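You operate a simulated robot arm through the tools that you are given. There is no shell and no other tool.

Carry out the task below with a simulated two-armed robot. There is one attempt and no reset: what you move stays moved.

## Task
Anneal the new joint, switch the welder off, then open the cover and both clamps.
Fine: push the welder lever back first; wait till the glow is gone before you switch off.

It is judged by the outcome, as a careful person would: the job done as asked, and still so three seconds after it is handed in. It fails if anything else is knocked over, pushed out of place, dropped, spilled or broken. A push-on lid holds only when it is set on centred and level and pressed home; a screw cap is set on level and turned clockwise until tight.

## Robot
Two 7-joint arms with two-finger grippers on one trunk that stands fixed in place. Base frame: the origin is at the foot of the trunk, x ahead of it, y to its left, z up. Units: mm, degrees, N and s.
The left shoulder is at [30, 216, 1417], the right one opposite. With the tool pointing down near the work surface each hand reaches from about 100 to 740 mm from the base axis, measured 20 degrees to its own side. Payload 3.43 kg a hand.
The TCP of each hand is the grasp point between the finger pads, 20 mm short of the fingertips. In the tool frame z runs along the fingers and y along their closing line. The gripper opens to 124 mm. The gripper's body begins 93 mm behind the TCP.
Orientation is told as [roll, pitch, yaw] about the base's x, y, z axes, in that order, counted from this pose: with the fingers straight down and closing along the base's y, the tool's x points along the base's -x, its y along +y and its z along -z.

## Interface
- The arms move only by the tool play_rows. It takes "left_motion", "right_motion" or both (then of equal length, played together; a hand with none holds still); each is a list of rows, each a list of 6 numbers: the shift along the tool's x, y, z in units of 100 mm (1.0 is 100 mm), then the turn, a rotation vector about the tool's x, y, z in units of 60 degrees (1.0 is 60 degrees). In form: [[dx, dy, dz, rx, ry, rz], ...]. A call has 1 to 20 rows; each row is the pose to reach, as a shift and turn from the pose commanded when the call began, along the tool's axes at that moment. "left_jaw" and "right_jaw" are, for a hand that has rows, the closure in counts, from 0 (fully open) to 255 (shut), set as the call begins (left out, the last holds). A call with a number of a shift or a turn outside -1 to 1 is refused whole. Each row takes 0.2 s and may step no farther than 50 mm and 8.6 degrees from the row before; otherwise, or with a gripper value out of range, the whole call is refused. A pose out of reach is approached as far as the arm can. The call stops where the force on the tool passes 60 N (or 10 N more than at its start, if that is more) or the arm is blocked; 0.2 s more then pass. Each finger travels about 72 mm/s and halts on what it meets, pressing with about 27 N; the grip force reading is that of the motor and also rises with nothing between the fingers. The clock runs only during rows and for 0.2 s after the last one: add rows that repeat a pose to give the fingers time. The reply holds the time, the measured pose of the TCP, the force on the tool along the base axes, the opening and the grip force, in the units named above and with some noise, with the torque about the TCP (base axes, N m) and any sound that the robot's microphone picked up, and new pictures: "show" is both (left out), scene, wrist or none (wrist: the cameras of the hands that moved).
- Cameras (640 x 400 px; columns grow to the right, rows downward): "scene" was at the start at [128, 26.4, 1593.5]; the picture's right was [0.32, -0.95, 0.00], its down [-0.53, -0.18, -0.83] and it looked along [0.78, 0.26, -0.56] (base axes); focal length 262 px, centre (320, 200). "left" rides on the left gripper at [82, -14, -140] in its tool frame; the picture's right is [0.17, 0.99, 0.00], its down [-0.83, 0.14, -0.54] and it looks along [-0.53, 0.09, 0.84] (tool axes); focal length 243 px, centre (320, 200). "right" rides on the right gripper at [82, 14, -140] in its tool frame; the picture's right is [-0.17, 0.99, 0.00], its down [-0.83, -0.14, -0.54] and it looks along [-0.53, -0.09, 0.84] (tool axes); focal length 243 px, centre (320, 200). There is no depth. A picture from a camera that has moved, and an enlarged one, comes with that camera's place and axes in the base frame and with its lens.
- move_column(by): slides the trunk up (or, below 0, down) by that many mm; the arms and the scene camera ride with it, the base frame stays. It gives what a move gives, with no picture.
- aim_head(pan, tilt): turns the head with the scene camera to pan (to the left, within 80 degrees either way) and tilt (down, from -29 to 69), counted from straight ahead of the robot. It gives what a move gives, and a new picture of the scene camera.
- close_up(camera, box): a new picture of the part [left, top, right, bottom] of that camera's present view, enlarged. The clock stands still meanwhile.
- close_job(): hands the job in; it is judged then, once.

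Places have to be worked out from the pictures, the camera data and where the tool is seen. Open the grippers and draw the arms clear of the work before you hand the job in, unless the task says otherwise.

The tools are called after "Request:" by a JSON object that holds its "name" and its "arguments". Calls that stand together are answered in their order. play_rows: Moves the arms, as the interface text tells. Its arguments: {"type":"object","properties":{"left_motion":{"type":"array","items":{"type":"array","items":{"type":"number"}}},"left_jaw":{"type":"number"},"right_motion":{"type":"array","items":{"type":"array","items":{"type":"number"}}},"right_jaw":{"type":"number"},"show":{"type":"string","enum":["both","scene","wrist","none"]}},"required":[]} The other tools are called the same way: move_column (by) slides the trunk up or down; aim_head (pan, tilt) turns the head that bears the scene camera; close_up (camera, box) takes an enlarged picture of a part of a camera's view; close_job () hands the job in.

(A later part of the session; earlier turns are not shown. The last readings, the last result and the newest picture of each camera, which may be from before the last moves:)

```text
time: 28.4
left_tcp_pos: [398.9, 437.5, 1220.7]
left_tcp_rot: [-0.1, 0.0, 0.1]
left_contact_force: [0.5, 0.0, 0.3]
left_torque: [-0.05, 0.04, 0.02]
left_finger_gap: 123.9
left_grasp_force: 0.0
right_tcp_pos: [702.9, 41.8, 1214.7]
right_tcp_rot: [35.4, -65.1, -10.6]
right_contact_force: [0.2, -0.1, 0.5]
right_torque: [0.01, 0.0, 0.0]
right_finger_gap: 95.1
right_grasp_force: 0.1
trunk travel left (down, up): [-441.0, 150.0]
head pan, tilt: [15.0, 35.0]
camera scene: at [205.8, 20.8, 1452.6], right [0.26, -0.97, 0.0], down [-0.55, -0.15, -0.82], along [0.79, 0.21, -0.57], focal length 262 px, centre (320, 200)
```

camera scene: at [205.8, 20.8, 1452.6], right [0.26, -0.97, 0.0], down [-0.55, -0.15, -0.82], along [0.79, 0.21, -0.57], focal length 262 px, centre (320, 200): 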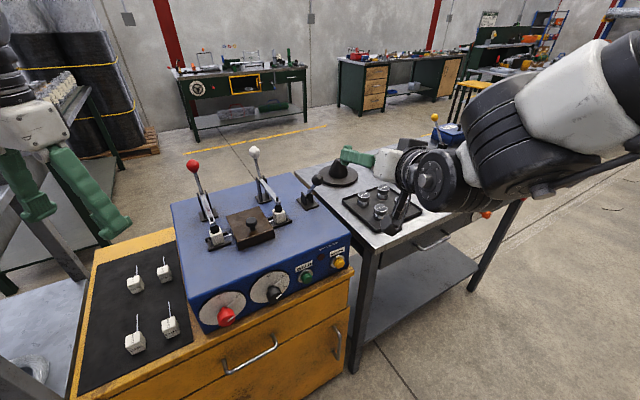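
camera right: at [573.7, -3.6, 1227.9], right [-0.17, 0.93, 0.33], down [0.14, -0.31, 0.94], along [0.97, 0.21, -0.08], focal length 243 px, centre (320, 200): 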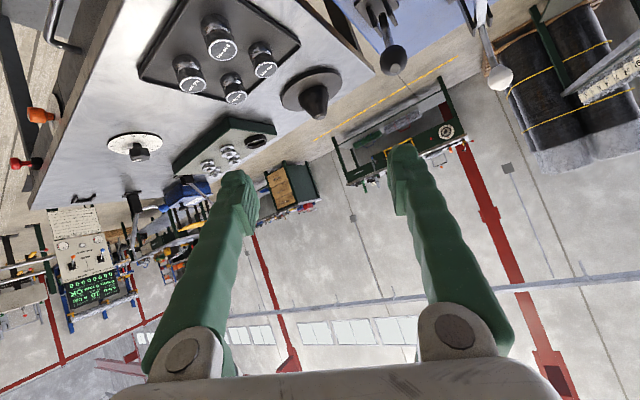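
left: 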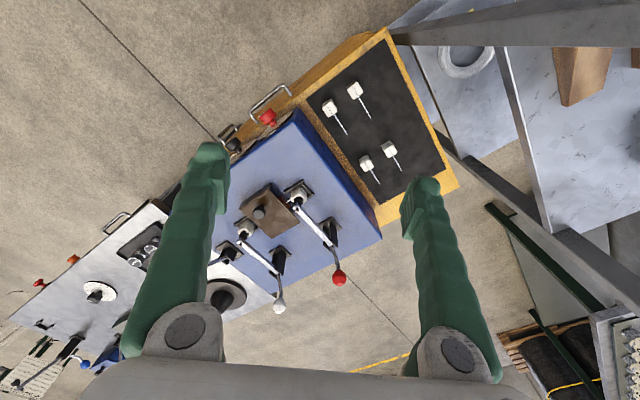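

The finger direction is fine now; what stops is the roll about the tool's own axis, at a joint limit. I roll the hand the other way (toward the flipped grip, camera above), in place.

Request:
{"name": "play_rows", "arguments": {"right_motion": [[0, 0, 0, 0, 0, 0.125], [0, 0, 0, 0, 0, 0.25], [0, 0, 0, 0, 0, 0.375], [0, 0, 0, 0, 0, 0.5], [0, 0, 0, 0, 0, 0.625], [0, 0, 0, 0, 0, 0.75], [0, 0, 0, 0, 0, 0.875], [0, 0, 0, 0, 0, 1.0]], "show": "none"}}

Request:
{"name": "play_rows", "arguments": {"right_motion": [[0, 0, 0, 0, 0, 0.125], [0, 0, 0, 0, 0, 0.25], [0, 0, 0, 0, 0, 0.375], [0, 0, 0, 0, 0, 0.5], [0, 0, 0, 0, 0, 0.625], [0, 0, 0, 0, 0, 0.75], [0, 0, 0, 0, 0, 0.875], [0, 0, 0, 0, 0, 1.0]], "show": "both"}}

```text
time: 30.1
left_tcp_pos: [398.5, 436.7, 1219.2]
left_tcp_rot: [0.0, 0.0, 0.0]
left_contact_force: [0.3, 0.6, -0.1]
left_torque: [0.02, 0.03, 0.03]
left_finger_gap: 124.0
left_grasp_force: 0.1
right_tcp_pos: [702.0, 43.1, 1212.4]
right_tcp_rot: [69.1, -14.1, -56.9]
right_contact_force: [0.1, -0.3, -0.1]
right_torque: [-0.02, 0.01, 0.03]
right_finger_gap: 95.1
right_grasp_force: 0.0
trunk travel left (down, up): [-441.0, 150.0]
head pan, tilt: [15.0, 35.0]
```

```text
time: 31.9
left_tcp_pos: [399.0, 437.6, 1219.0]
left_tcp_rot: [0.0, 0.0, 0.0]
left_contact_force: [-0.1, -0.5, 0.1]
left_torque: [-0.01, -0.01, 0.01]
left_finger_gap: 124.3
left_grasp_force: 0.1
right_tcp_pos: [701.3, 44.6, 1213.7]
right_tcp_rot: [62.5, 41.5, -81.3]
right_contact_force: [-0.1, 0.4, 0.1]
right_torque: [0.01, -0.01, 0.0]
right_finger_gap: 94.7
right_grasp_force: 0.0
trunk travel left (down, up): [-441.0, 150.0]
head pan, tilt: [15.0, 35.0]
camera scene: at [205.9, 20.8, 1452.5], right [0.26, -0.97, 0.0], down [-0.55, -0.15, -0.82], along [0.79, 0.21, -0.57], focal length 262 px, centre (320, 200)
camera right: at [584.0, 37.1, 1324.6], right [0.56, -0.63, 0.55], down [-0.43, -0.78, -0.46], along [0.71, 0.02, -0.7], focal length 243 px, centre (320, 200)
```

scene: 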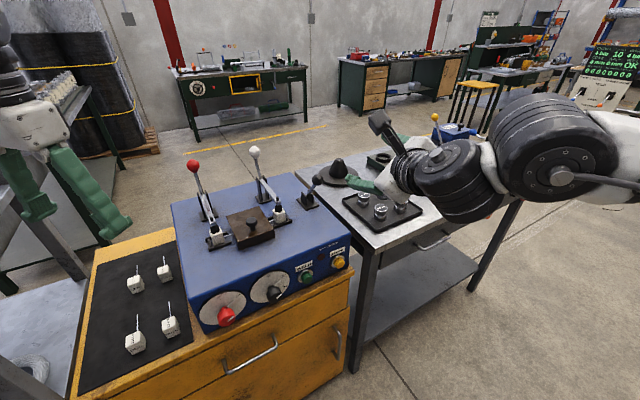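
right: 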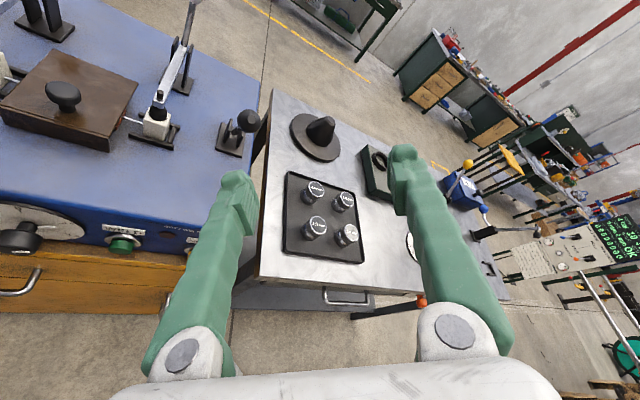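

Now the camera rides above the hand and the lever is in view. I turn to the work orientation: fingers along (0.7,0.7) and 10° below horizontal, closing line along the machine's width.

Request:
{"name": "play_rows", "arguments": {"right_motion": [[0, 0, 0, 0.025, 0.033, 0.084], [0, 0, 0, 0.049, 0.067, 0.168], [0, 0, 0, 0.074, 0.1, 0.252], [0, 0, 0, 0.098, 0.133, 0.336], [0, 0, 0, 0.123, 0.166, 0.42], [0, 0, 0, 0.147, 0.2, 0.504], [0, 0, 0, 0.172, 0.233, 0.588], [0, 0, 0, 0.196, 0.266, 0.672], [0, 0, 0, 0.196, 0.266, 0.672]], "show": "both"}}

```text
time: 34.0
left_tcp_pos: [398.5, 435.9, 1220.4]
left_tcp_rot: [0.0, 0.1, 0.0]
left_contact_force: [0.0, -0.3, 0.2]
left_torque: [0.0, 0.0, -0.01]
left_finger_gap: 124.2
left_grasp_force: 0.1
right_tcp_pos: [701.8, 44.6, 1213.4]
right_tcp_rot: [-0.9, 79.9, -136.1]
right_contact_force: [-0.1, -0.3, 0.4]
right_torque: [0.0, 0.0, -0.02]
right_finger_gap: 94.8
right_grasp_force: 0.0
trunk travel left (down, up): [-441.0, 150.0]
head pan, tilt: [15.0, 35.0]
camera scene: at [205.6, 21.0, 1452.6], right [0.26, -0.97, 0.0], down [-0.55, -0.15, -0.82], along [0.79, 0.21, -0.57], focal length 262 px, centre (320, 200)
camera right: at [624.5, -51.5, 1317.9], right [0.67, -0.72, -0.17], down [-0.58, -0.38, -0.72], along [0.46, 0.58, -0.67], focal length 243 px, centre (320, 200)
```

scene: 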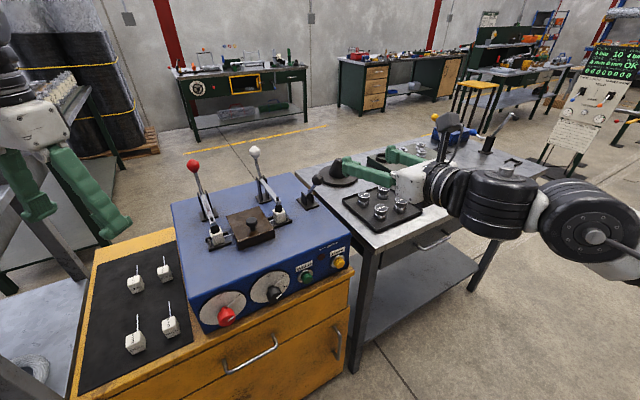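
right: 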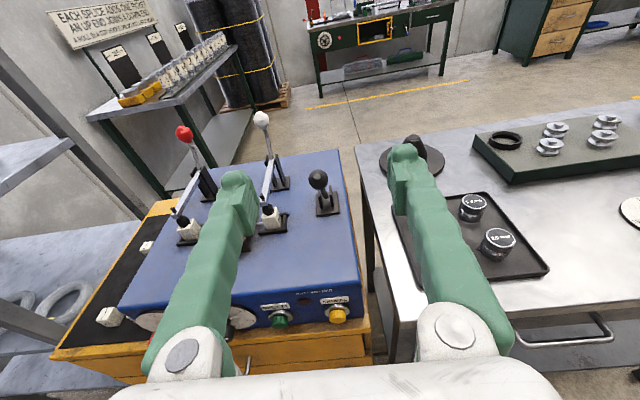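

Good view of the machine. I take close-ups to measure the lever and the buttons from this camera.

Request:
{"name": "close_up", "arguments": {"camera": "right", "box": [250, 140, 370, 240]}}

Request:
{"name": "close_up", "arguments": {"camera": "right", "box": [240, 260, 370, 340]}}

Request:
{"name": "close_up", "arguments": {"camera": "right", "box": [140, 100, 300, 240]}}

Request:
{"name": "close_up", "arguments": {"camera": "scene", "box": [280, 170, 360, 230]}}

```text
4.00 times, centred on (310, 190) of right
camera zoom: at [624.5, -51.5, 1317.9], right [0.67, -0.72, -0.17], down [-0.58, -0.38, -0.72], along [0.46, 0.58, -0.67], focal length 970 px, centre (360, 240)
```

zoom: 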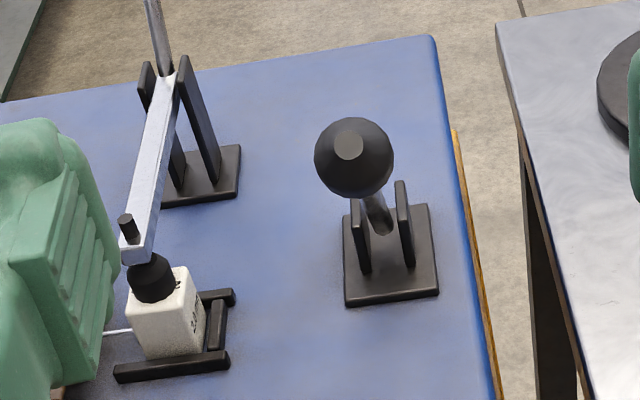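

```text
4.92 times, centred on (305, 300) of right
camera zoom: at [624.5, -51.5, 1317.9], right [0.67, -0.72, -0.17], down [-0.58, -0.38, -0.72], along [0.46, 0.58, -0.67], focal length 1194 px, centre (394, -292)
```

zoom: 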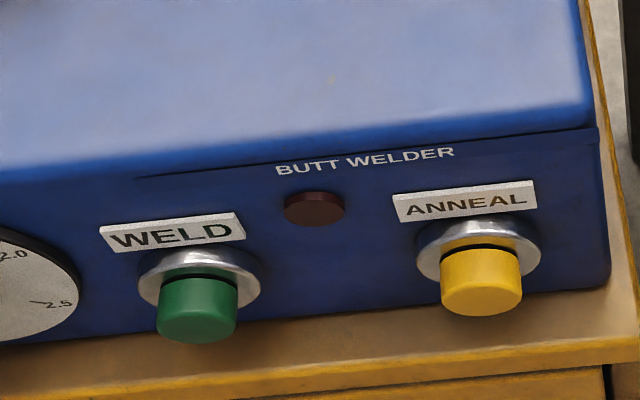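

```text
2.86 times, centred on (220, 170) of right
camera zoom: at [624.5, -51.5, 1317.9], right [0.67, -0.72, -0.17], down [-0.58, -0.38, -0.72], along [0.46, 0.58, -0.67], focal length 693 px, centre (606, 286)
```

zoom: 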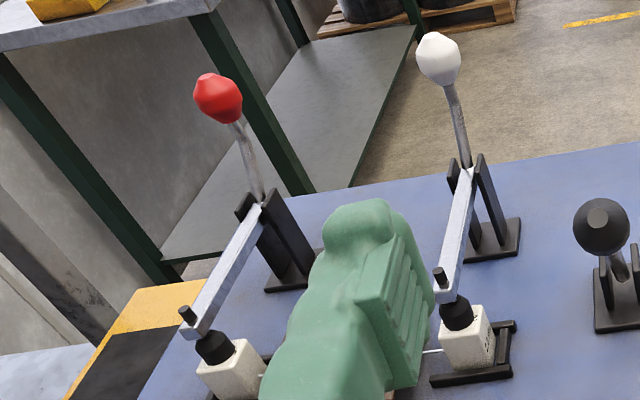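

```text
6.67 times, centred on (320, 200) of scene
camera zoom: at [205.6, 21.0, 1452.6], right [0.26, -0.97, 0.0], down [-0.55, -0.15, -0.82], along [0.79, 0.21, -0.57], focal length 1743 px, centre (320, 200)
```

zoom: 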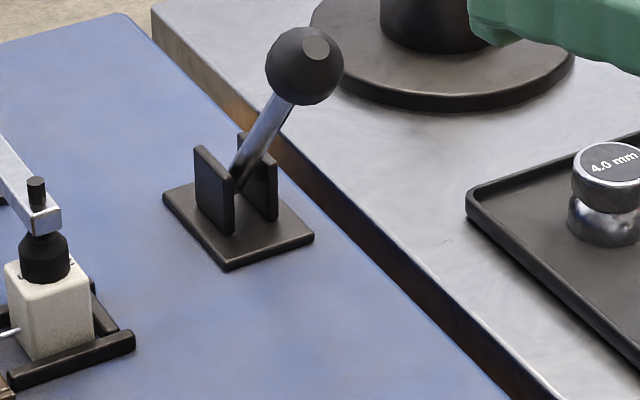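

The lever ball is at about [825,194,1074] over base [877,242,947] (leaning front), and the ANNEAL button face at about [726,101,863]. The lever's travel suits the left arm better, so I first park the right hand, closed, in front of the ANNEAL button at a standoff.

Request:
{"name": "play_rows", "arguments": {"right_motion": [[0, -0.12, -0.03, 0, 0, 0], [-0.25, -0.226, 0.02, 0, 0, 0], [-0.5, -0.226, 0.06, 0, 0, 0], [-0.75, -0.226, 0.1, 0, 0, 0], [-1.0, -0.226, 0.15, 0, 0, 0]], "right_jaw": 255, "show": "none"}}

Request:
{"name": "play_rows", "arguments": {"right_motion": [[-0.25, 0, 0.04, 0, 0, 0], [-0.5, 0, 0.09, 0, 0, 0], [-0.75, 0, 0.13, 0, 0, 0], [-1.0, 0, 0.178, 0, 0, 0]], "show": "both"}}

```text
time: 35.1
left_tcp_pos: [398.6, 437.4, 1219.3]
left_tcp_rot: [0.0, 0.0, -0.1]
left_contact_force: [-0.5, 0.0, -1.1]
left_torque: [0.03, 0.01, 0.01]
left_finger_gap: 123.9
left_grasp_force: 0.1
right_tcp_pos: [682.3, 57.1, 1111.1]
right_tcp_rot: [-0.5, 79.9, -135.7]
right_contact_force: [-0.1, -0.2, 0.4]
right_torque: [-0.02, -0.02, 0.01]
right_finger_gap: 0.0
right_grasp_force: 26.6
trunk travel left (down, up): [-441.0, 150.0]
head pan, tilt: [15.0, 35.0]
```

```text
time: 36.1
left_tcp_pos: [398.0, 437.5, 1219.7]
left_tcp_rot: [-0.1, 0.0, 0.1]
left_contact_force: [0.1, -0.5, -0.1]
left_torque: [0.02, -0.03, 0.0]
left_finger_gap: 124.1
left_grasp_force: 0.1
right_tcp_pos: [682.6, 58.3, 1010.0]
right_tcp_rot: [-0.8, 79.9, -135.8]
right_contact_force: [-0.4, 0.3, -0.7]
right_torque: [-0.01, 0.0, -0.01]
right_finger_gap: 0.2
right_grasp_force: 26.9
trunk travel left (down, up): [-441.0, 150.0]
head pan, tilt: [15.0, 35.0]
camera scene: at [206.0, 20.8, 1452.5], right [0.26, -0.97, 0.0], down [-0.55, -0.15, -0.82], along [0.79, 0.21, -0.57], focal length 262 px, centre (320, 200)
camera right: at [605.7, -37.1, 1115.3], right [0.68, -0.72, -0.17], down [-0.58, -0.38, -0.72], along [0.46, 0.58, -0.67], focal length 243 px, centre (320, 200)
```

scene: 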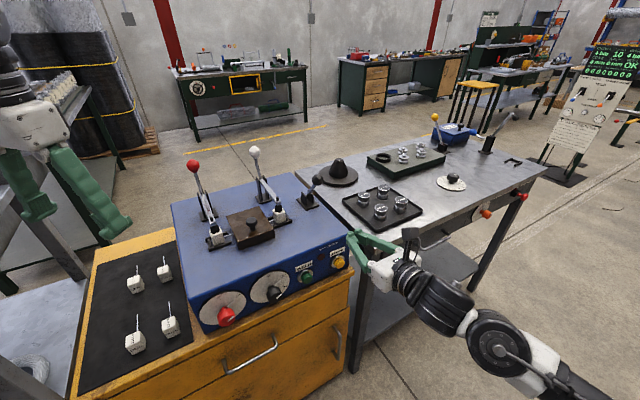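
right: 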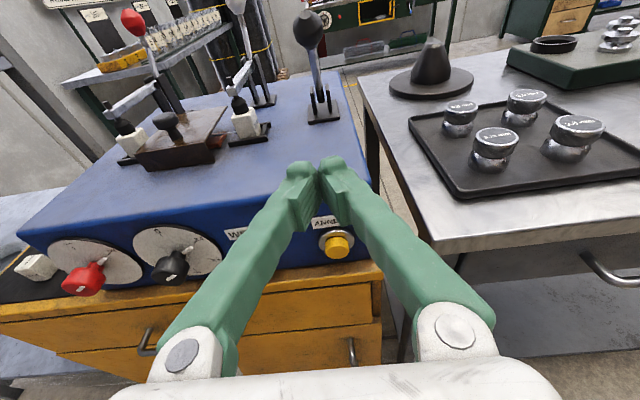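

The path down is clear of the table's corner; I descend further toward button height.

Request:
{"name": "play_rows", "arguments": {"right_motion": [[-0.25, 0, 0.04, 0, 0, 0], [-0.5, 0, 0.09, 0, 0, 0], [-0.75, 0, 0.13, 0, 0, 0], [-1.0, 0, 0.178, 0, 0, 0]], "show": "none"}}

Request:
{"name": "play_rows", "arguments": {"right_motion": [[-0.2, 0, 0.035, 0, 0, 0], [-0.42, 0, 0.075, 0, 0, 0]], "show": "both"}}

Request:
{"name": "close_up", "arguments": {"camera": "scene", "box": [180, 220, 380, 340]}}

```text
time: 37.1
left_tcp_pos: [398.1, 436.9, 1220.2]
left_tcp_rot: [0.0, 0.1, 0.0]
left_contact_force: [0.4, 0.1, -0.1]
left_torque: [0.02, 0.04, -0.01]
left_finger_gap: 123.9
left_grasp_force: 0.0
right_tcp_pos: [683.7, 59.1, 908.2]
right_tcp_rot: [-0.6, 79.9, -135.8]
right_contact_force: [0.2, 0.4, -0.4]
right_torque: [-0.04, -0.03, -0.02]
right_finger_gap: 0.0
right_grasp_force: 27.0
trunk travel left (down, up): [-441.0, 150.0]
head pan, tilt: [15.0, 35.0]
```

```text
time: 37.8
left_tcp_pos: [398.5, 437.2, 1220.0]
left_tcp_rot: [0.0, 0.0, 0.1]
left_contact_force: [0.7, -0.3, 0.0]
left_torque: [-0.02, 0.0, 0.01]
left_finger_gap: 123.8
left_grasp_force: 0.0
right_tcp_pos: [684.3, 58.1, 864.4]
right_tcp_rot: [-0.4, 79.8, -135.5]
right_contact_force: [-0.6, -0.2, 0.5]
right_torque: [0.01, -0.02, 0.02]
right_finger_gap: 0.0
right_grasp_force: 27.1
trunk travel left (down, up): [-441.0, 150.0]
head pan, tilt: [15.0, 35.0]
camera scene: at [205.9, 21.0, 1452.5], right [0.26, -0.97, 0.0], down [-0.55, -0.15, -0.82], along [0.79, 0.21, -0.57], focal length 262 px, centre (320, 200)
camera right: at [607.0, -37.8, 970.4], right [0.68, -0.72, -0.16], down [-0.58, -0.38, -0.72], along [0.46, 0.58, -0.67], focal length 243 px, centre (320, 200)
```

scene: 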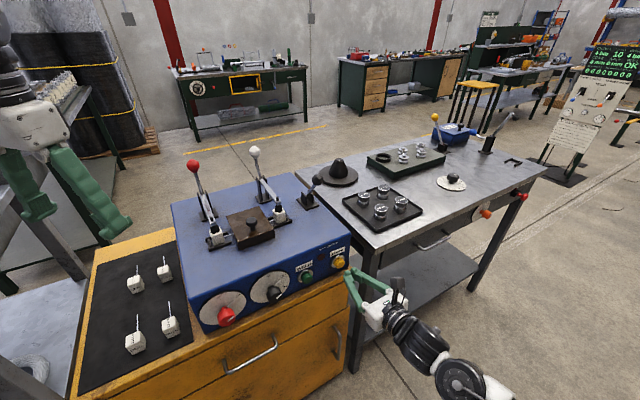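
right: 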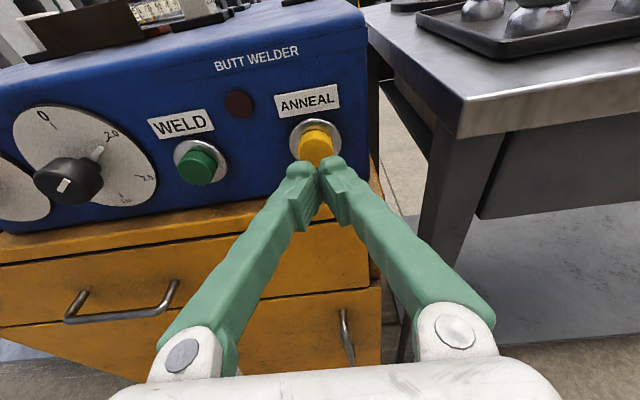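

```text
3.20 times, centred on (280, 280) of scene
camera zoom: at [205.9, 21.0, 1452.5], right [0.26, -0.97, 0.0], down [-0.55, -0.15, -0.82], along [0.79, 0.21, -0.57], focal length 837 px, centre (448, -56)
```

zoom: 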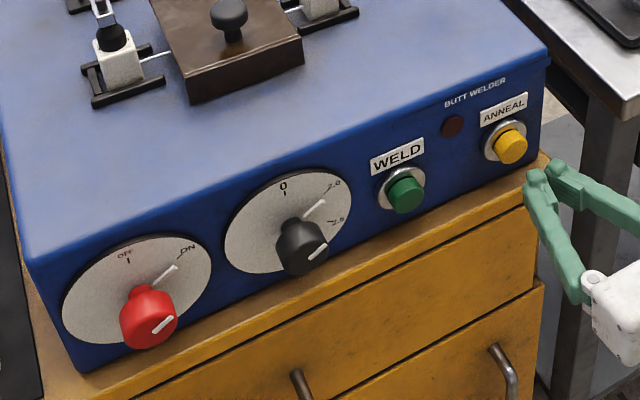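

The right fingertips are aligned with the ANNEAL button, about 40 mm off it. Now I bring the left hand forward over the machine, above the levers, pitching gently to keep its arm unfolded.

Request:
{"name": "play_rows", "arguments": {"left_motion": [[-0.25, -0.22, 0, 0, -0.12, 0], [-0.5, -0.45, 0, 0, -0.25, 0], [-0.75, -0.67, 0, 0, -0.37, 0], [-1.0, -0.9, 0, 0, -0.5, 0]], "left_jaw": 60, "show": "none"}}

Request:
{"name": "play_rows", "arguments": {"left_motion": [[-0.2, -0.2, 0.12, 0, 0, 0], [-0.4, -0.4, 0.25, 0, 0, 0], [-0.6, -0.6, 0.37, 0, 0, 0], [-0.86, -0.8, 0.5, 0, 0, 0]], "show": "both"}}

```text
time: 38.8
left_tcp_pos: [500.1, 347.9, 1219.5]
left_tcp_rot: [0.0, -30.1, -0.1]
left_contact_force: [0.1, 0.1, -0.4]
left_torque: [0.04, 0.02, 0.01]
left_finger_gap: 95.0
left_grasp_force: 0.0
right_tcp_pos: [684.1, 57.7, 865.1]
right_tcp_rot: [-0.8, 79.8, -135.9]
right_contact_force: [1.2, 0.2, 0.2]
right_torque: [0.01, 0.0, 0.0]
right_finger_gap: 0.0
right_grasp_force: 27.6
trunk travel left (down, up): [-441.0, 150.0]
head pan, tilt: [15.0, 35.0]
```

```text
time: 39.8
left_tcp_pos: [598.9, 266.4, 1217.1]
left_tcp_rot: [0.0, -30.0, 0.0]
left_contact_force: [0.0, -0.3, -0.6]
left_torque: [0.02, 0.04, -0.02]
left_finger_gap: 95.0
left_grasp_force: 0.0
right_tcp_pos: [686.3, 57.3, 863.8]
right_tcp_rot: [-1.1, 79.8, -136.1]
right_contact_force: [0.3, 0.2, -0.1]
right_torque: [0.02, -0.03, 0.04]
right_finger_gap: 0.2
right_grasp_force: 27.5
trunk travel left (down, up): [-441.0, 150.0]
head pan, tilt: [15.0, 35.0]
camera scene: at [208.6, 20.7, 1452.1], right [0.26, -0.97, 0.0], down [-0.56, -0.15, -0.82], along [0.79, 0.21, -0.58], focal length 262 px, centre (320, 200)
camera left: at [457.7, 252.9, 1297.7], right [-0.14, 0.99, -0.08], down [0.45, 0.14, 0.88], along [0.88, 0.09, -0.47], focal length 243 px, centre (320, 200)
```

scene: 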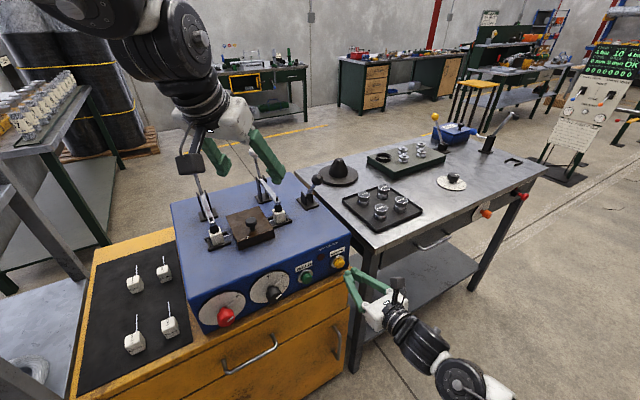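
left: 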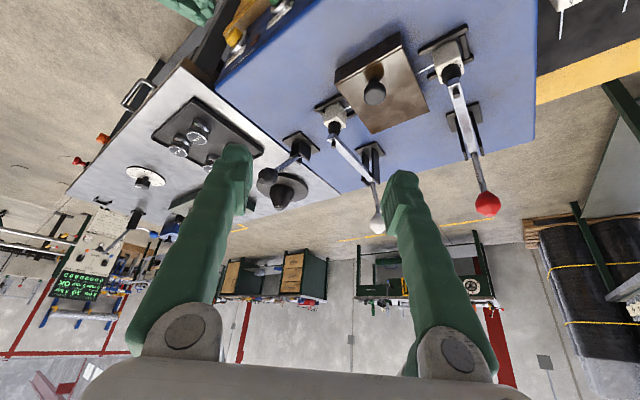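

The left arm follows well in this posture. I close its fingers and move to just in front of the welder lever, yawing toward the push direction.

Request:
{"name": "play_rows", "arguments": {"left_motion": [[-0.12, -0.2, 0.19, -0.054, -0.016, -0.084], [-0.25, -0.4, 0.37, -0.108, -0.032, -0.169], [-0.37, -0.6, 0.56, -0.161, -0.049, -0.253], [-0.49, -0.8, 0.74, -0.215, -0.065, -0.338], [-0.616, -1.0, 0.93, -0.269, -0.081, -0.422]], "left_jaw": 255, "show": "both"}}

```text
time: 41.0
left_tcp_pos: [729.5, 336.8, 1155.2]
left_tcp_rot: [-2.3, -34.3, 28.4]
left_contact_force: [-0.1, 0.5, -0.1]
left_torque: [0.03, 0.0, 0.02]
left_finger_gap: 0.1
left_grasp_force: 27.4
left hand out of reach, approached as far as the arm can: row 2, 3, 4, 5
right_tcp_pos: [684.8, 58.2, 865.4]
right_tcp_rot: [-0.5, 79.8, -135.6]
right_contact_force: [0.3, 0.6, 0.8]
right_torque: [0.0, 0.03, -0.02]
right_finger_gap: 0.3
right_grasp_force: 26.9
trunk travel left (down, up): [-441.0, 150.0]
head pan, tilt: [15.0, 35.0]
camera scene: at [206.3, 21.7, 1452.4], right [0.26, -0.97, 0.0], down [-0.55, -0.15, -0.82], along [0.79, 0.21, -0.57], focal length 262 px, centre (320, 200)
camera left: at [602.7, 260.5, 1224.1], right [-0.57, 0.81, -0.13], down [0.26, 0.33, 0.91], along [0.78, 0.49, -0.4], focal length 243 px, centre (320, 200)
```

scene: 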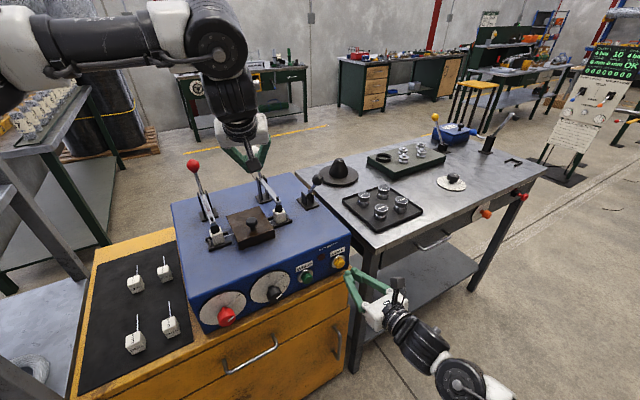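
left: 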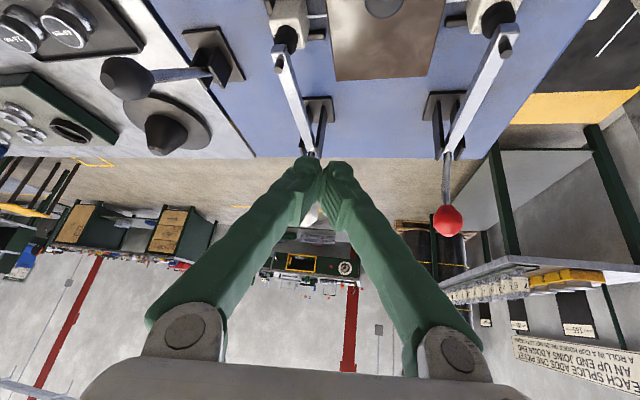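

With that yaw the left hand could not move to the right (roll limit again), though nothing was touched. I take the yaw back to 0 and shift right; I will push the lever with the side of the closed fingers.

Request:
{"name": "play_rows", "arguments": {"left_motion": [[0.06, -0.2, -0.05, 0.05, -0.019, 0.075], [0.12, -0.4, -0.1, 0.1, -0.037, 0.15], [0.18, -0.6, -0.16, 0.15, -0.056, 0.226], [0.25, -0.8, -0.22, 0.2, -0.074, 0.3], [0.31, -0.97, -0.27, 0.248, -0.093, 0.377]], "show": "none"}}

Request:
{"name": "play_rows", "arguments": {"left_motion": [[0, -0.25, 0, 0, 0, 0], [0, -0.5, 0, 0, 0, 0], [0, -0.75, 0, 0, 0, 0], [0, -1.0, 0, 0, 0, 0]], "show": "both"}}

```text
time: 42.1
left_tcp_pos: [735.1, 230.1, 1161.2]
left_tcp_rot: [0.1, -40.5, 0.0]
left_contact_force: [1.0, -0.4, -0.5]
left_torque: [0.0, 0.01, -0.02]
left_finger_gap: 0.0
left_grasp_force: 27.1
right_tcp_pos: [684.1, 57.4, 865.2]
right_tcp_rot: [-0.7, 79.9, -135.7]
right_contact_force: [0.3, -0.4, 0.0]
right_torque: [-0.01, -0.01, 0.0]
right_finger_gap: 0.0
right_grasp_force: 26.7
trunk travel left (down, up): [-441.0, 150.0]
head pan, tilt: [15.0, 35.0]
```

```text
time: 43.1
left_tcp_pos: [713.6, 218.7, 1155.8]
left_tcp_rot: [-0.1, -40.5, 0.1]
left_contact_force: [-1.2, -0.7, -0.1]
left_torque: [-0.01, -0.03, 0.04]
left_finger_gap: 0.1
left_grasp_force: 26.7
left hand out of reach, approached as far as the arm can: row 1, 2, 3, 4
right_tcp_pos: [684.8, 58.5, 864.6]
right_tcp_rot: [-0.5, 79.8, -135.8]
right_contact_force: [0.4, 0.9, 0.3]
right_torque: [-0.04, 0.0, 0.02]
right_finger_gap: 0.0
right_grasp_force: 26.7
trunk travel left (down, up): [-441.0, 150.0]
head pan, tilt: [15.0, 35.0]
camera scene: at [206.6, 21.5, 1452.4], right [0.26, -0.97, 0.0], down [-0.55, -0.15, -0.82], along [0.79, 0.21, -0.57], focal length 262 px, centre (320, 200)
camera left: at [559.1, 205.6, 1208.9], right [-0.13, 0.99, -0.11], down [0.28, 0.14, 0.95], along [0.95, 0.09, -0.29], focal length 243 px, centre (320, 200)
```

scene: 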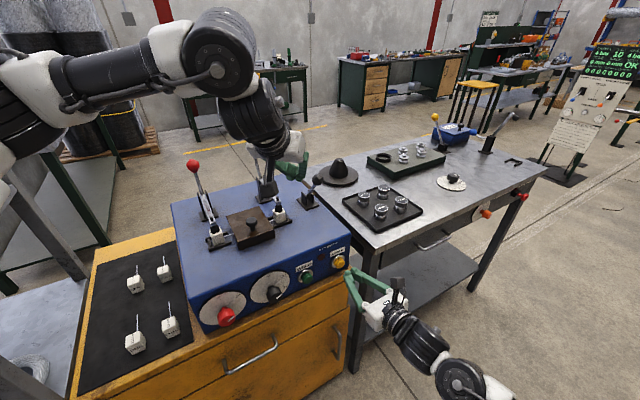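
left: 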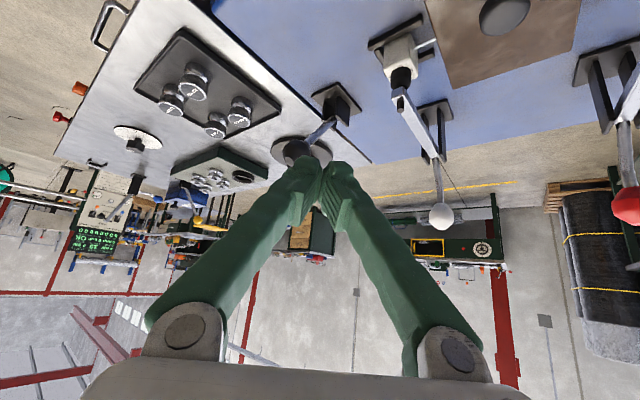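

The left arm does not go further inward in this posture, so I flip its roll as I did for the right arm (mirrored), in place and well above the machine.

Request:
{"name": "play_rows", "arguments": {"left_motion": [[0, 0, -0.1, 0, 0, -0.125], [0, 0, -0.2, 0, 0, -0.25], [0, 0, -0.3, 0, 0, -0.375], [0, 0, -0.3, 0, 0, -0.5], [0, 0, -0.3, 0, 0, -0.625], [0, 0, -0.3, 0, 0, -0.75], [0, 0, -0.3, 0, 0, -0.875], [0, 0, -0.3, 0, 0, -1.0]], "show": "none"}}

Request:
{"name": "play_rows", "arguments": {"left_motion": [[0, 0, 0, 0, 0, -0.125], [0, 0, 0, 0, 0, -0.25], [0, 0, 0, 0, 0, -0.375], [0, 0, 0, 0, 0, -0.5], [0, 0, 0, 0, 0, -0.625], [0, 0, 0, 0, 0, -0.75], [0, 0, 0, 0, 0, -0.875], [0, 0, 0, 0, 0, -1.0]], "show": "both"}}

```text
time: 45.0
left_tcp_pos: [815.2, 313.6, 1160.5]
left_tcp_rot: [-35.1, -22.2, 61.0]
left_contact_force: [-0.3, -0.6, -0.2]
left_torque: [0.02, -0.01, 0.0]
left_finger_gap: 0.0
left_grasp_force: 27.3
left hand out of reach, approached as far as the arm can: row 2, 3, 4, 5, 6, 7, 8
right_tcp_pos: [683.7, 57.7, 866.6]
right_tcp_rot: [-0.6, 79.9, -135.7]
right_contact_force: [0.1, -0.3, 0.7]
right_torque: [0.0, -0.01, -0.01]
right_finger_gap: 0.0
right_grasp_force: 26.7
trunk travel left (down, up): [-441.0, 150.0]
head pan, tilt: [15.0, 35.0]
```

```text
time: 46.8
left_tcp_pos: [879.7, 536.5, 1131.9]
left_tcp_rot: [-37.1, 15.6, 108.3]
left_contact_force: [0.5, 0.9, -0.4]
left_torque: [-0.06, 0.03, -0.04]
left_finger_gap: 0.0
left_grasp_force: 27.1
left hand out of reach, approached as far as the arm can: row 1, 2, 3, 4, 5, 6, 7, 8
right_tcp_pos: [684.9, 57.6, 863.9]
right_tcp_rot: [-0.4, 79.8, -135.5]
right_contact_force: [-0.2, -0.5, 0.4]
right_torque: [0.03, 0.03, -0.03]
right_finger_gap: 0.1
right_grasp_force: 26.6
trunk travel left (down, up): [-441.0, 150.0]
head pan, tilt: [15.0, 35.0]
camera scene: at [206.3, 21.7, 1452.4], right [0.26, -0.97, 0.0], down [-0.55, -0.15, -0.82], along [0.79, 0.21, -0.57], focal length 262 px, centre (320, 200)
camera left: at [824.3, 468.5, 1268.8], right [-0.65, -0.55, -0.53], down [-0.7, 0.71, 0.11], along [0.32, 0.44, -0.84], focal length 243 px, centre (320, 200)
```

scene: 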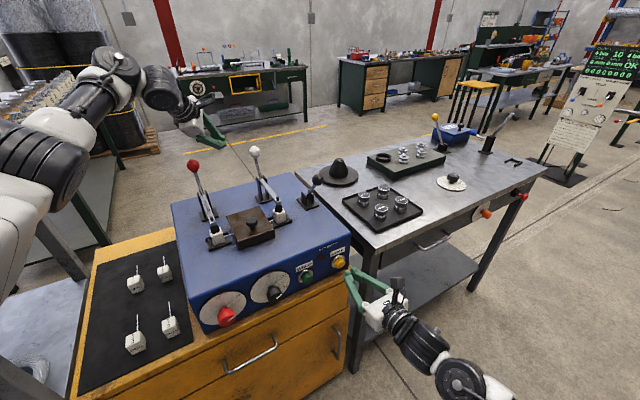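
left: 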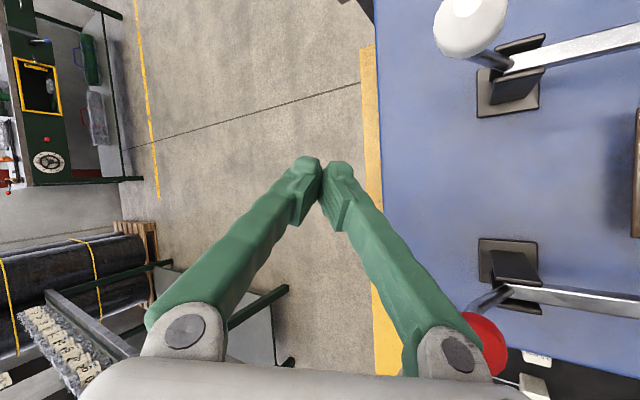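

The hand drifted left while searching for that roll, so that direction is the limited one; it hangs clear above the red ball. I first back straight out along the fingers.

Request:
{"name": "play_rows", "arguments": {"left_motion": [[0, 0, -0.25, 0, 0, 0], [0, 0, -0.5, 0, 0, 0], [0, 0, -0.75, 0, 0, 0], [0, 0, -1.0, 0, 0, 0]], "show": "scene"}}

```text
time: 47.8
left_tcp_pos: [865.3, 556.8, 1182.8]
left_tcp_rot: [-38.0, 15.7, 108.4]
left_contact_force: [-0.1, -0.8, -0.6]
left_torque: [0.04, -0.02, 0.0]
left_finger_gap: 0.0
left_grasp_force: 26.7
left hand out of reach, approached as far as the arm can: row 1, 2, 3, 4
right_tcp_pos: [684.4, 57.2, 864.8]
right_tcp_rot: [-0.6, 79.9, -135.7]
right_contact_force: [-0.7, 0.5, -0.1]
right_torque: [0.0, 0.0, -0.01]
right_finger_gap: 0.0
right_grasp_force: 27.0
trunk travel left (down, up): [-441.0, 150.0]
head pan, tilt: [15.0, 35.0]
camera scene: at [205.6, 20.5, 1452.5], right [0.26, -0.97, 0.0], down [-0.55, -0.15, -0.82], along [0.79, 0.21, -0.57], focal length 262 px, centre (320, 200)
```

scene: 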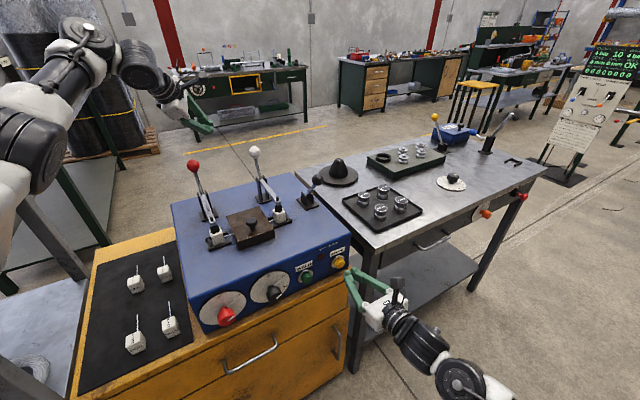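

Now I roll back the other way (+z) and let the hand come free.

Request:
{"name": "play_rows", "arguments": {"left_motion": [[0, 0, 0, 0, 0, 0.125], [0, 0, 0, 0, 0, 0.25], [0, 0, 0, 0, 0, 0.375], [0, 0, 0, 0, 0, 0.5], [0, 0, 0, 0, 0, 0.625], [0, 0, 0, 0, 0, 0.75], [0, 0, 0, 0, 0, 0.875], [0, 0, 0, 0, 0, 1.0]], "show": "none"}}

Request:
{"name": "play_rows", "arguments": {"left_motion": [[0, 0, 0, 0, 0, 0.125], [0, 0, 0, 0, 0, 0.25], [0, 0, 0, 0, 0, 0.375], [0, 0, 0, 0, 0, 0.5], [0, 0, 0, 0, 0, 0.625], [0, 0, 0, 0, 0, 0.75], [0, 0, 0, 0, 0, 0.875], [0, 0, 0, 0, 0, 1.0]], "show": "scene"}}

```text
time: 49.5
left_tcp_pos: [868.6, 552.2, 1181.8]
left_tcp_rot: [-35.0, -22.3, 60.8]
left_contact_force: [0.5, 0.0, -0.6]
left_torque: [-0.02, 0.02, 0.0]
left_finger_gap: 0.2
left_grasp_force: 27.0
right_tcp_pos: [683.4, 57.5, 865.2]
right_tcp_rot: [-0.6, 79.8, -135.7]
right_contact_force: [0.8, 0.5, 0.3]
right_torque: [0.05, 0.0, 0.0]
right_finger_gap: 0.2
right_grasp_force: 27.4
trunk travel left (down, up): [-441.0, 150.0]
head pan, tilt: [15.0, 35.0]
```

```text
time: 51.4
left_tcp_pos: [870.0, 553.3, 1183.4]
left_tcp_rot: [4.8, -40.5, -8.1]
left_contact_force: [0.1, 0.5, -1.0]
left_torque: [0.0, -0.01, 0.02]
left_finger_gap: 0.0
left_grasp_force: 27.1
right_tcp_pos: [683.9, 58.2, 865.0]
right_tcp_rot: [-0.7, 79.9, -135.7]
right_contact_force: [-0.3, -0.7, -0.3]
right_torque: [0.01, -0.03, 0.02]
right_finger_gap: 0.0
right_grasp_force: 26.8
trunk travel left (down, up): [-441.0, 150.0]
head pan, tilt: [15.0, 35.0]
camera scene: at [205.7, 20.8, 1452.5], right [0.26, -0.97, 0.0], down [-0.55, -0.15, -0.82], along [0.79, 0.21, -0.57], focal length 262 px, centre (320, 200)
```

scene: 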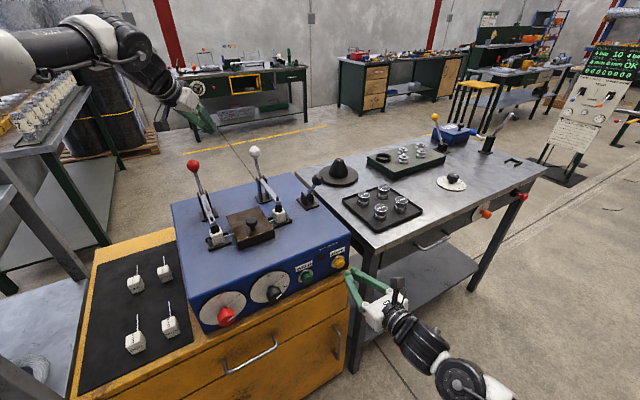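

Free again. I retreat toward (700,350,1240) and then continue the roll in the +z direction to flip the hand, camera on top.

Request:
{"name": "play_rows", "arguments": {"left_motion": [[0.08, -0.25, -0.24, 0, 0, 0], [0.16, -0.49, -0.47, 0, 0, 0], [0.25, -0.74, -0.7, 0, 0, 0], [0.33, -0.98, -0.94, 0, 0, 0]], "show": "none"}}

Request:
{"name": "play_rows", "arguments": {"left_motion": [[0, -0.1, 0, 0, 0, 0.125], [0, -0.2, 0, 0, 0, 0.25], [0, -0.3, 0, 0, 0, 0.375], [0, -0.4, 0, 0, 0, 0.5], [0, -0.5, 0, 0, 0, 0.625], [0, -0.6, 0, 0, 0, 0.75], [0, -0.7, 0, 0, 0, 0.875], [0, -0.8, 0, 0, 0, 1.0]], "show": "scene"}}

```text
time: 52.4
left_tcp_pos: [771.1, 456.4, 1226.0]
left_tcp_rot: [4.8, -40.6, -8.0]
left_contact_force: [-0.5, -0.7, -0.1]
left_torque: [0.01, -0.01, 0.03]
left_finger_gap: 0.0
left_grasp_force: 26.8
right_tcp_pos: [682.5, 57.7, 866.2]
right_tcp_rot: [-0.6, 80.0, -135.7]
right_contact_force: [0.0, -0.6, -0.2]
right_torque: [-0.05, 0.03, -0.02]
right_finger_gap: 0.1
right_grasp_force: 26.7
trunk travel left (down, up): [-441.0, 150.0]
head pan, tilt: [15.0, 35.0]
```

```text
time: 54.1
left_tcp_pos: [767.6, 379.3, 1221.8]
left_tcp_rot: [38.1, -15.7, -71.8]
left_contact_force: [-0.6, 0.1, -0.2]
left_torque: [0.02, 0.02, 0.02]
left_finger_gap: 0.2
left_grasp_force: 27.0
right_tcp_pos: [684.2, 57.1, 865.4]
right_tcp_rot: [-0.7, 79.9, -135.8]
right_contact_force: [-0.2, -0.5, -0.9]
right_torque: [-0.02, 0.01, -0.01]
right_finger_gap: 0.1
right_grasp_force: 26.8
trunk travel left (down, up): [-441.0, 150.0]
head pan, tilt: [15.0, 35.0]
camera scene: at [205.7, 20.4, 1452.5], right [0.26, -0.97, 0.0], down [-0.55, -0.15, -0.82], along [0.79, 0.21, -0.57], focal length 262 px, centre (320, 200)
```

scene: 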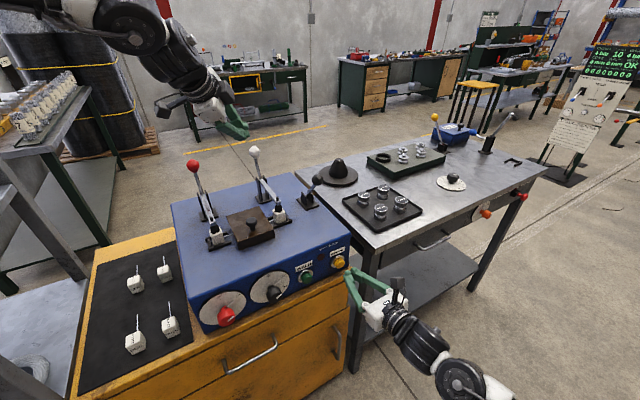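

Rolling this way works. I continue two more steps of roll while shifting toward the lever side.

Request:
{"name": "play_rows", "arguments": {"left_motion": [[0, 0, 0, 0, 0, 0.125], [0, 0, 0, 0, 0, 0.25], [0, 0, 0, 0, 0, 0.375], [0, 0, 0, 0, 0, 0.5], [0, 0, 0, 0, 0, 0.625], [0, 0, 0, 0, 0, 0.75], [0, 0, 0, 0, 0, 0.875], [0, 0, 0, 0, 0, 1.0]], "show": "none"}}

Request:
{"name": "play_rows", "arguments": {"left_motion": [[0, 0, 0, 0, 0, 0.125], [0, 0, 0, 0, 0, 0.25], [0, 0, 0, 0, 0, 0.375], [0, 0, 0, 0, 0, 0.5], [0, 0, 0, 0, 0, 0.625], [0, 0, 0, 0, 0, 0.75], [0, 0, 0, 0, 0, 0.875], [0, 0, 0, 0, 0, 1.0]], "show": "both"}}

```text
time: 56.0
left_tcp_pos: [767.9, 380.0, 1222.3]
left_tcp_rot: [35.0, 22.2, -119.3]
left_contact_force: [0.4, 0.1, 0.5]
left_torque: [0.01, 0.0, 0.02]
left_finger_gap: 0.0
left_grasp_force: 26.8
right_tcp_pos: [684.0, 57.8, 865.7]
right_tcp_rot: [-0.6, 79.9, -135.7]
right_contact_force: [0.2, 0.2, 0.9]
right_torque: [-0.01, 0.0, 0.0]
right_finger_gap: 0.2
right_grasp_force: 26.9
trunk travel left (down, up): [-441.0, 150.0]
head pan, tilt: [15.0, 35.0]
```

```text
time: 57.8
left_tcp_pos: [767.0, 381.0, 1221.1]
left_tcp_rot: [-4.8, 40.5, 171.9]
left_contact_force: [0.1, 0.8, 0.0]
left_torque: [0.0, -0.01, 0.03]
left_finger_gap: 0.0
left_grasp_force: 27.3
right_tcp_pos: [683.8, 57.5, 866.0]
right_tcp_rot: [-0.6, 80.0, -135.7]
right_contact_force: [-0.3, -0.6, 0.7]
right_torque: [-0.02, -0.01, -0.01]
right_finger_gap: 0.1
right_grasp_force: 26.8
trunk travel left (down, up): [-441.0, 150.0]
head pan, tilt: [15.0, 35.0]
camera scene: at [205.7, 20.9, 1452.5], right [0.26, -0.97, 0.0], down [-0.55, -0.15, -0.82], along [0.79, 0.21, -0.57], focal length 262 px, centre (320, 200)
camera left: at [738.5, 387.1, 1380.9], right [0.04, -1.0, 0.05], down [-0.99, -0.04, -0.14], along [0.14, -0.04, -0.99], focal length 243 px, centre (320, 200)
```

scene: 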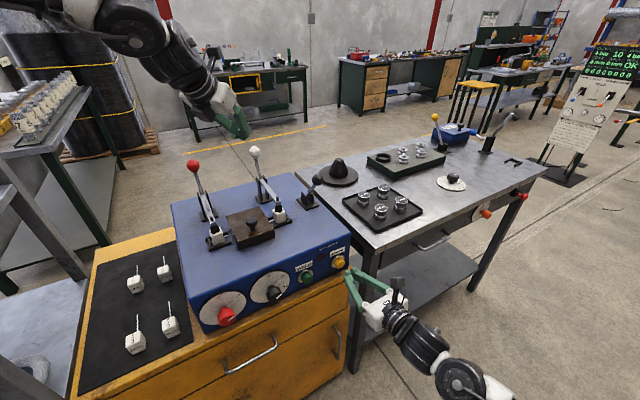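
left: 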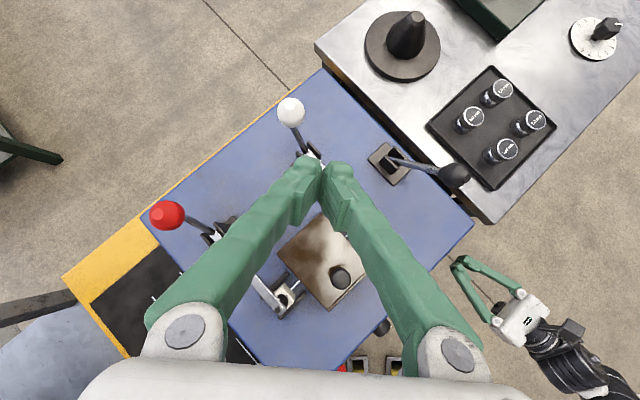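

Now the left camera looks straight down on the machine. I yaw the hand to azimuth 35° with a 45° slope while moving toward the lever side.

Request:
{"name": "play_rows", "arguments": {"left_motion": [[-0.04, 0.16, 0.02, 0.069, 0.008, -0.089], [-0.08, 0.33, 0.04, 0.138, 0.016, -0.178], [-0.12, 0.49, 0.05, 0.208, 0.024, -0.267], [-0.16, 0.66, 0.07, 0.277, 0.032, -0.355], [-0.2, 0.82, 0.09, 0.346, 0.04, -0.444], [-0.236, 0.985, 0.108, 0.415, 0.048, -0.533]], "show": "both"}}

```text
time: 59.1
left_tcp_pos: [722.3, 377.4, 1175.3]
left_tcp_rot: [2.2, 44.7, -144.4]
left_contact_force: [0.1, -0.2, -1.2]
left_torque: [-0.01, -0.01, -0.02]
left_finger_gap: 0.1
left_grasp_force: 27.1
left hand out of reach, approached as far as the arm can: row 4, 5, 6
right_tcp_pos: [684.7, 58.6, 864.7]
right_tcp_rot: [-0.7, 79.8, -135.9]
right_contact_force: [0.3, 0.3, 0.2]
right_torque: [0.0, -0.02, -0.03]
right_finger_gap: 0.0
right_grasp_force: 27.0
trunk travel left (down, up): [-441.0, 150.0]
head pan, tilt: [15.0, 35.0]
camera scene: at [207.1, 21.3, 1452.3], right [0.26, -0.97, 0.0], down [-0.55, -0.15, -0.82], along [0.79, 0.21, -0.57], focal length 262 px, centre (320, 200)
camera left: at [678.0, 369.2, 1331.5], right [0.65, -0.75, 0.14], down [-0.72, -0.66, -0.2], along [0.24, 0.02, -0.97], focal length 243 px, centre (320, 200)
```

scene: 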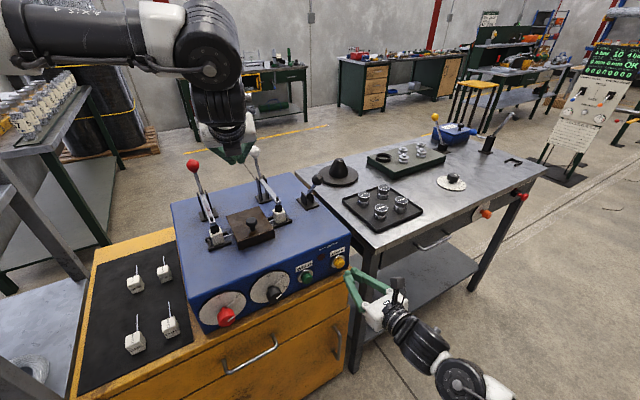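
left: 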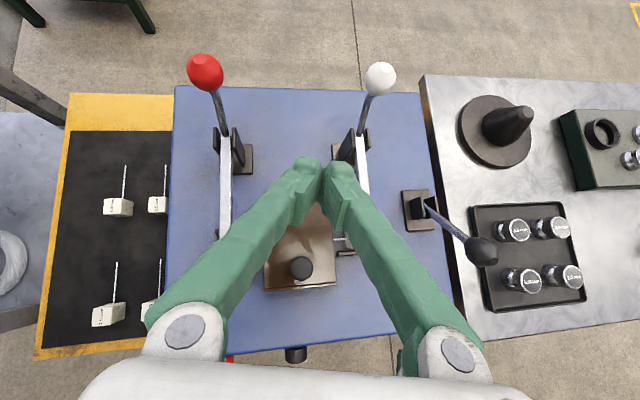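

The wrist cannot come further inward than about y≈230, so I choose the other way: fingers at azimuth −20°, sloping 25°, so the closed fingers act as a cross-bar in front of the lever and sweep it back. I reorient while shifting inward.

Request:
{"name": "play_rows", "arguments": {"left_motion": [[-0.066, 0.09, -0.061, -0.091, 0.037, 0.067], [-0.132, 0.18, -0.122, -0.182, 0.075, 0.135], [-0.197, 0.27, -0.184, -0.273, 0.112, 0.202], [-0.263, 0.36, -0.245, -0.364, 0.15, 0.27], [-0.329, 0.45, -0.306, -0.454, 0.187, 0.337], [-0.395, 0.54, -0.367, -0.545, 0.225, 0.404], [-0.46, 0.63, -0.429, -0.636, 0.262, 0.472], [-0.526, 0.72, -0.49, -0.727, 0.3, 0.539]], "show": "both"}}

```text
time: 61.0
left_tcp_pos: [706.0, 273.2, 1173.8]
left_tcp_rot: [-2.2, 64.1, 159.3]
left_contact_force: [-0.4, 0.8, 0.1]
left_torque: [0.02, 0.01, 0.02]
left_finger_gap: 0.0
left_grasp_force: 27.2
right_tcp_pos: [685.4, 56.9, 863.5]
right_tcp_rot: [-1.1, 79.9, -136.2]
right_contact_force: [-0.1, 0.2, -0.1]
right_torque: [0.01, 0.02, -0.01]
right_finger_gap: 0.1
right_grasp_force: 26.8
trunk travel left (down, up): [-441.0, 150.0]
head pan, tilt: [15.0, 35.0]
camera scene: at [207.1, 18.8, 1452.3], right [0.26, -0.97, 0.0], down [-0.55, -0.15, -0.82], along [0.79, 0.21, -0.57], focal length 262 px, centre (320, 200)
camera left: at [624.1, 313.6, 1308.9], right [-0.25, -0.96, 0.13], down [-0.85, 0.15, -0.51], along [0.47, -0.24, -0.85], focal length 243 px, centre (320, 200)
```

scene: 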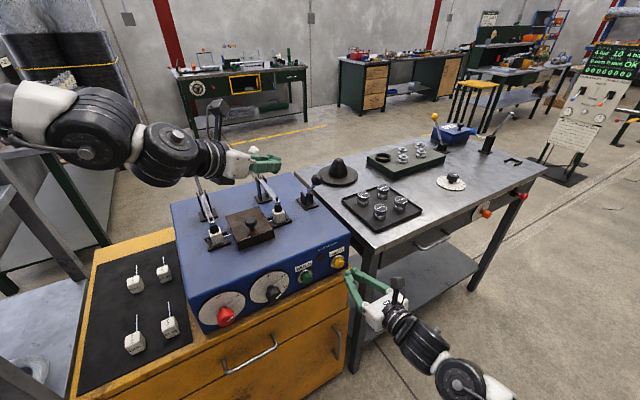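
left: 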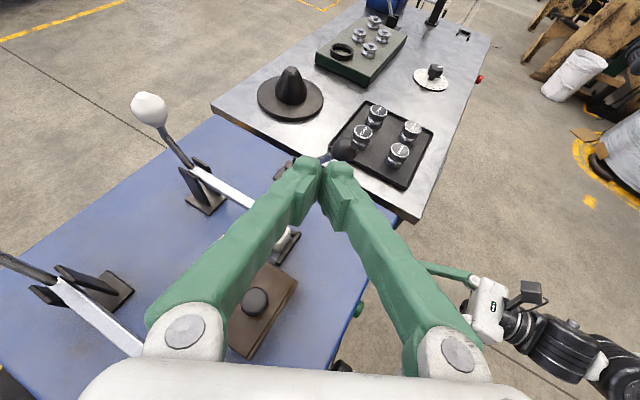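

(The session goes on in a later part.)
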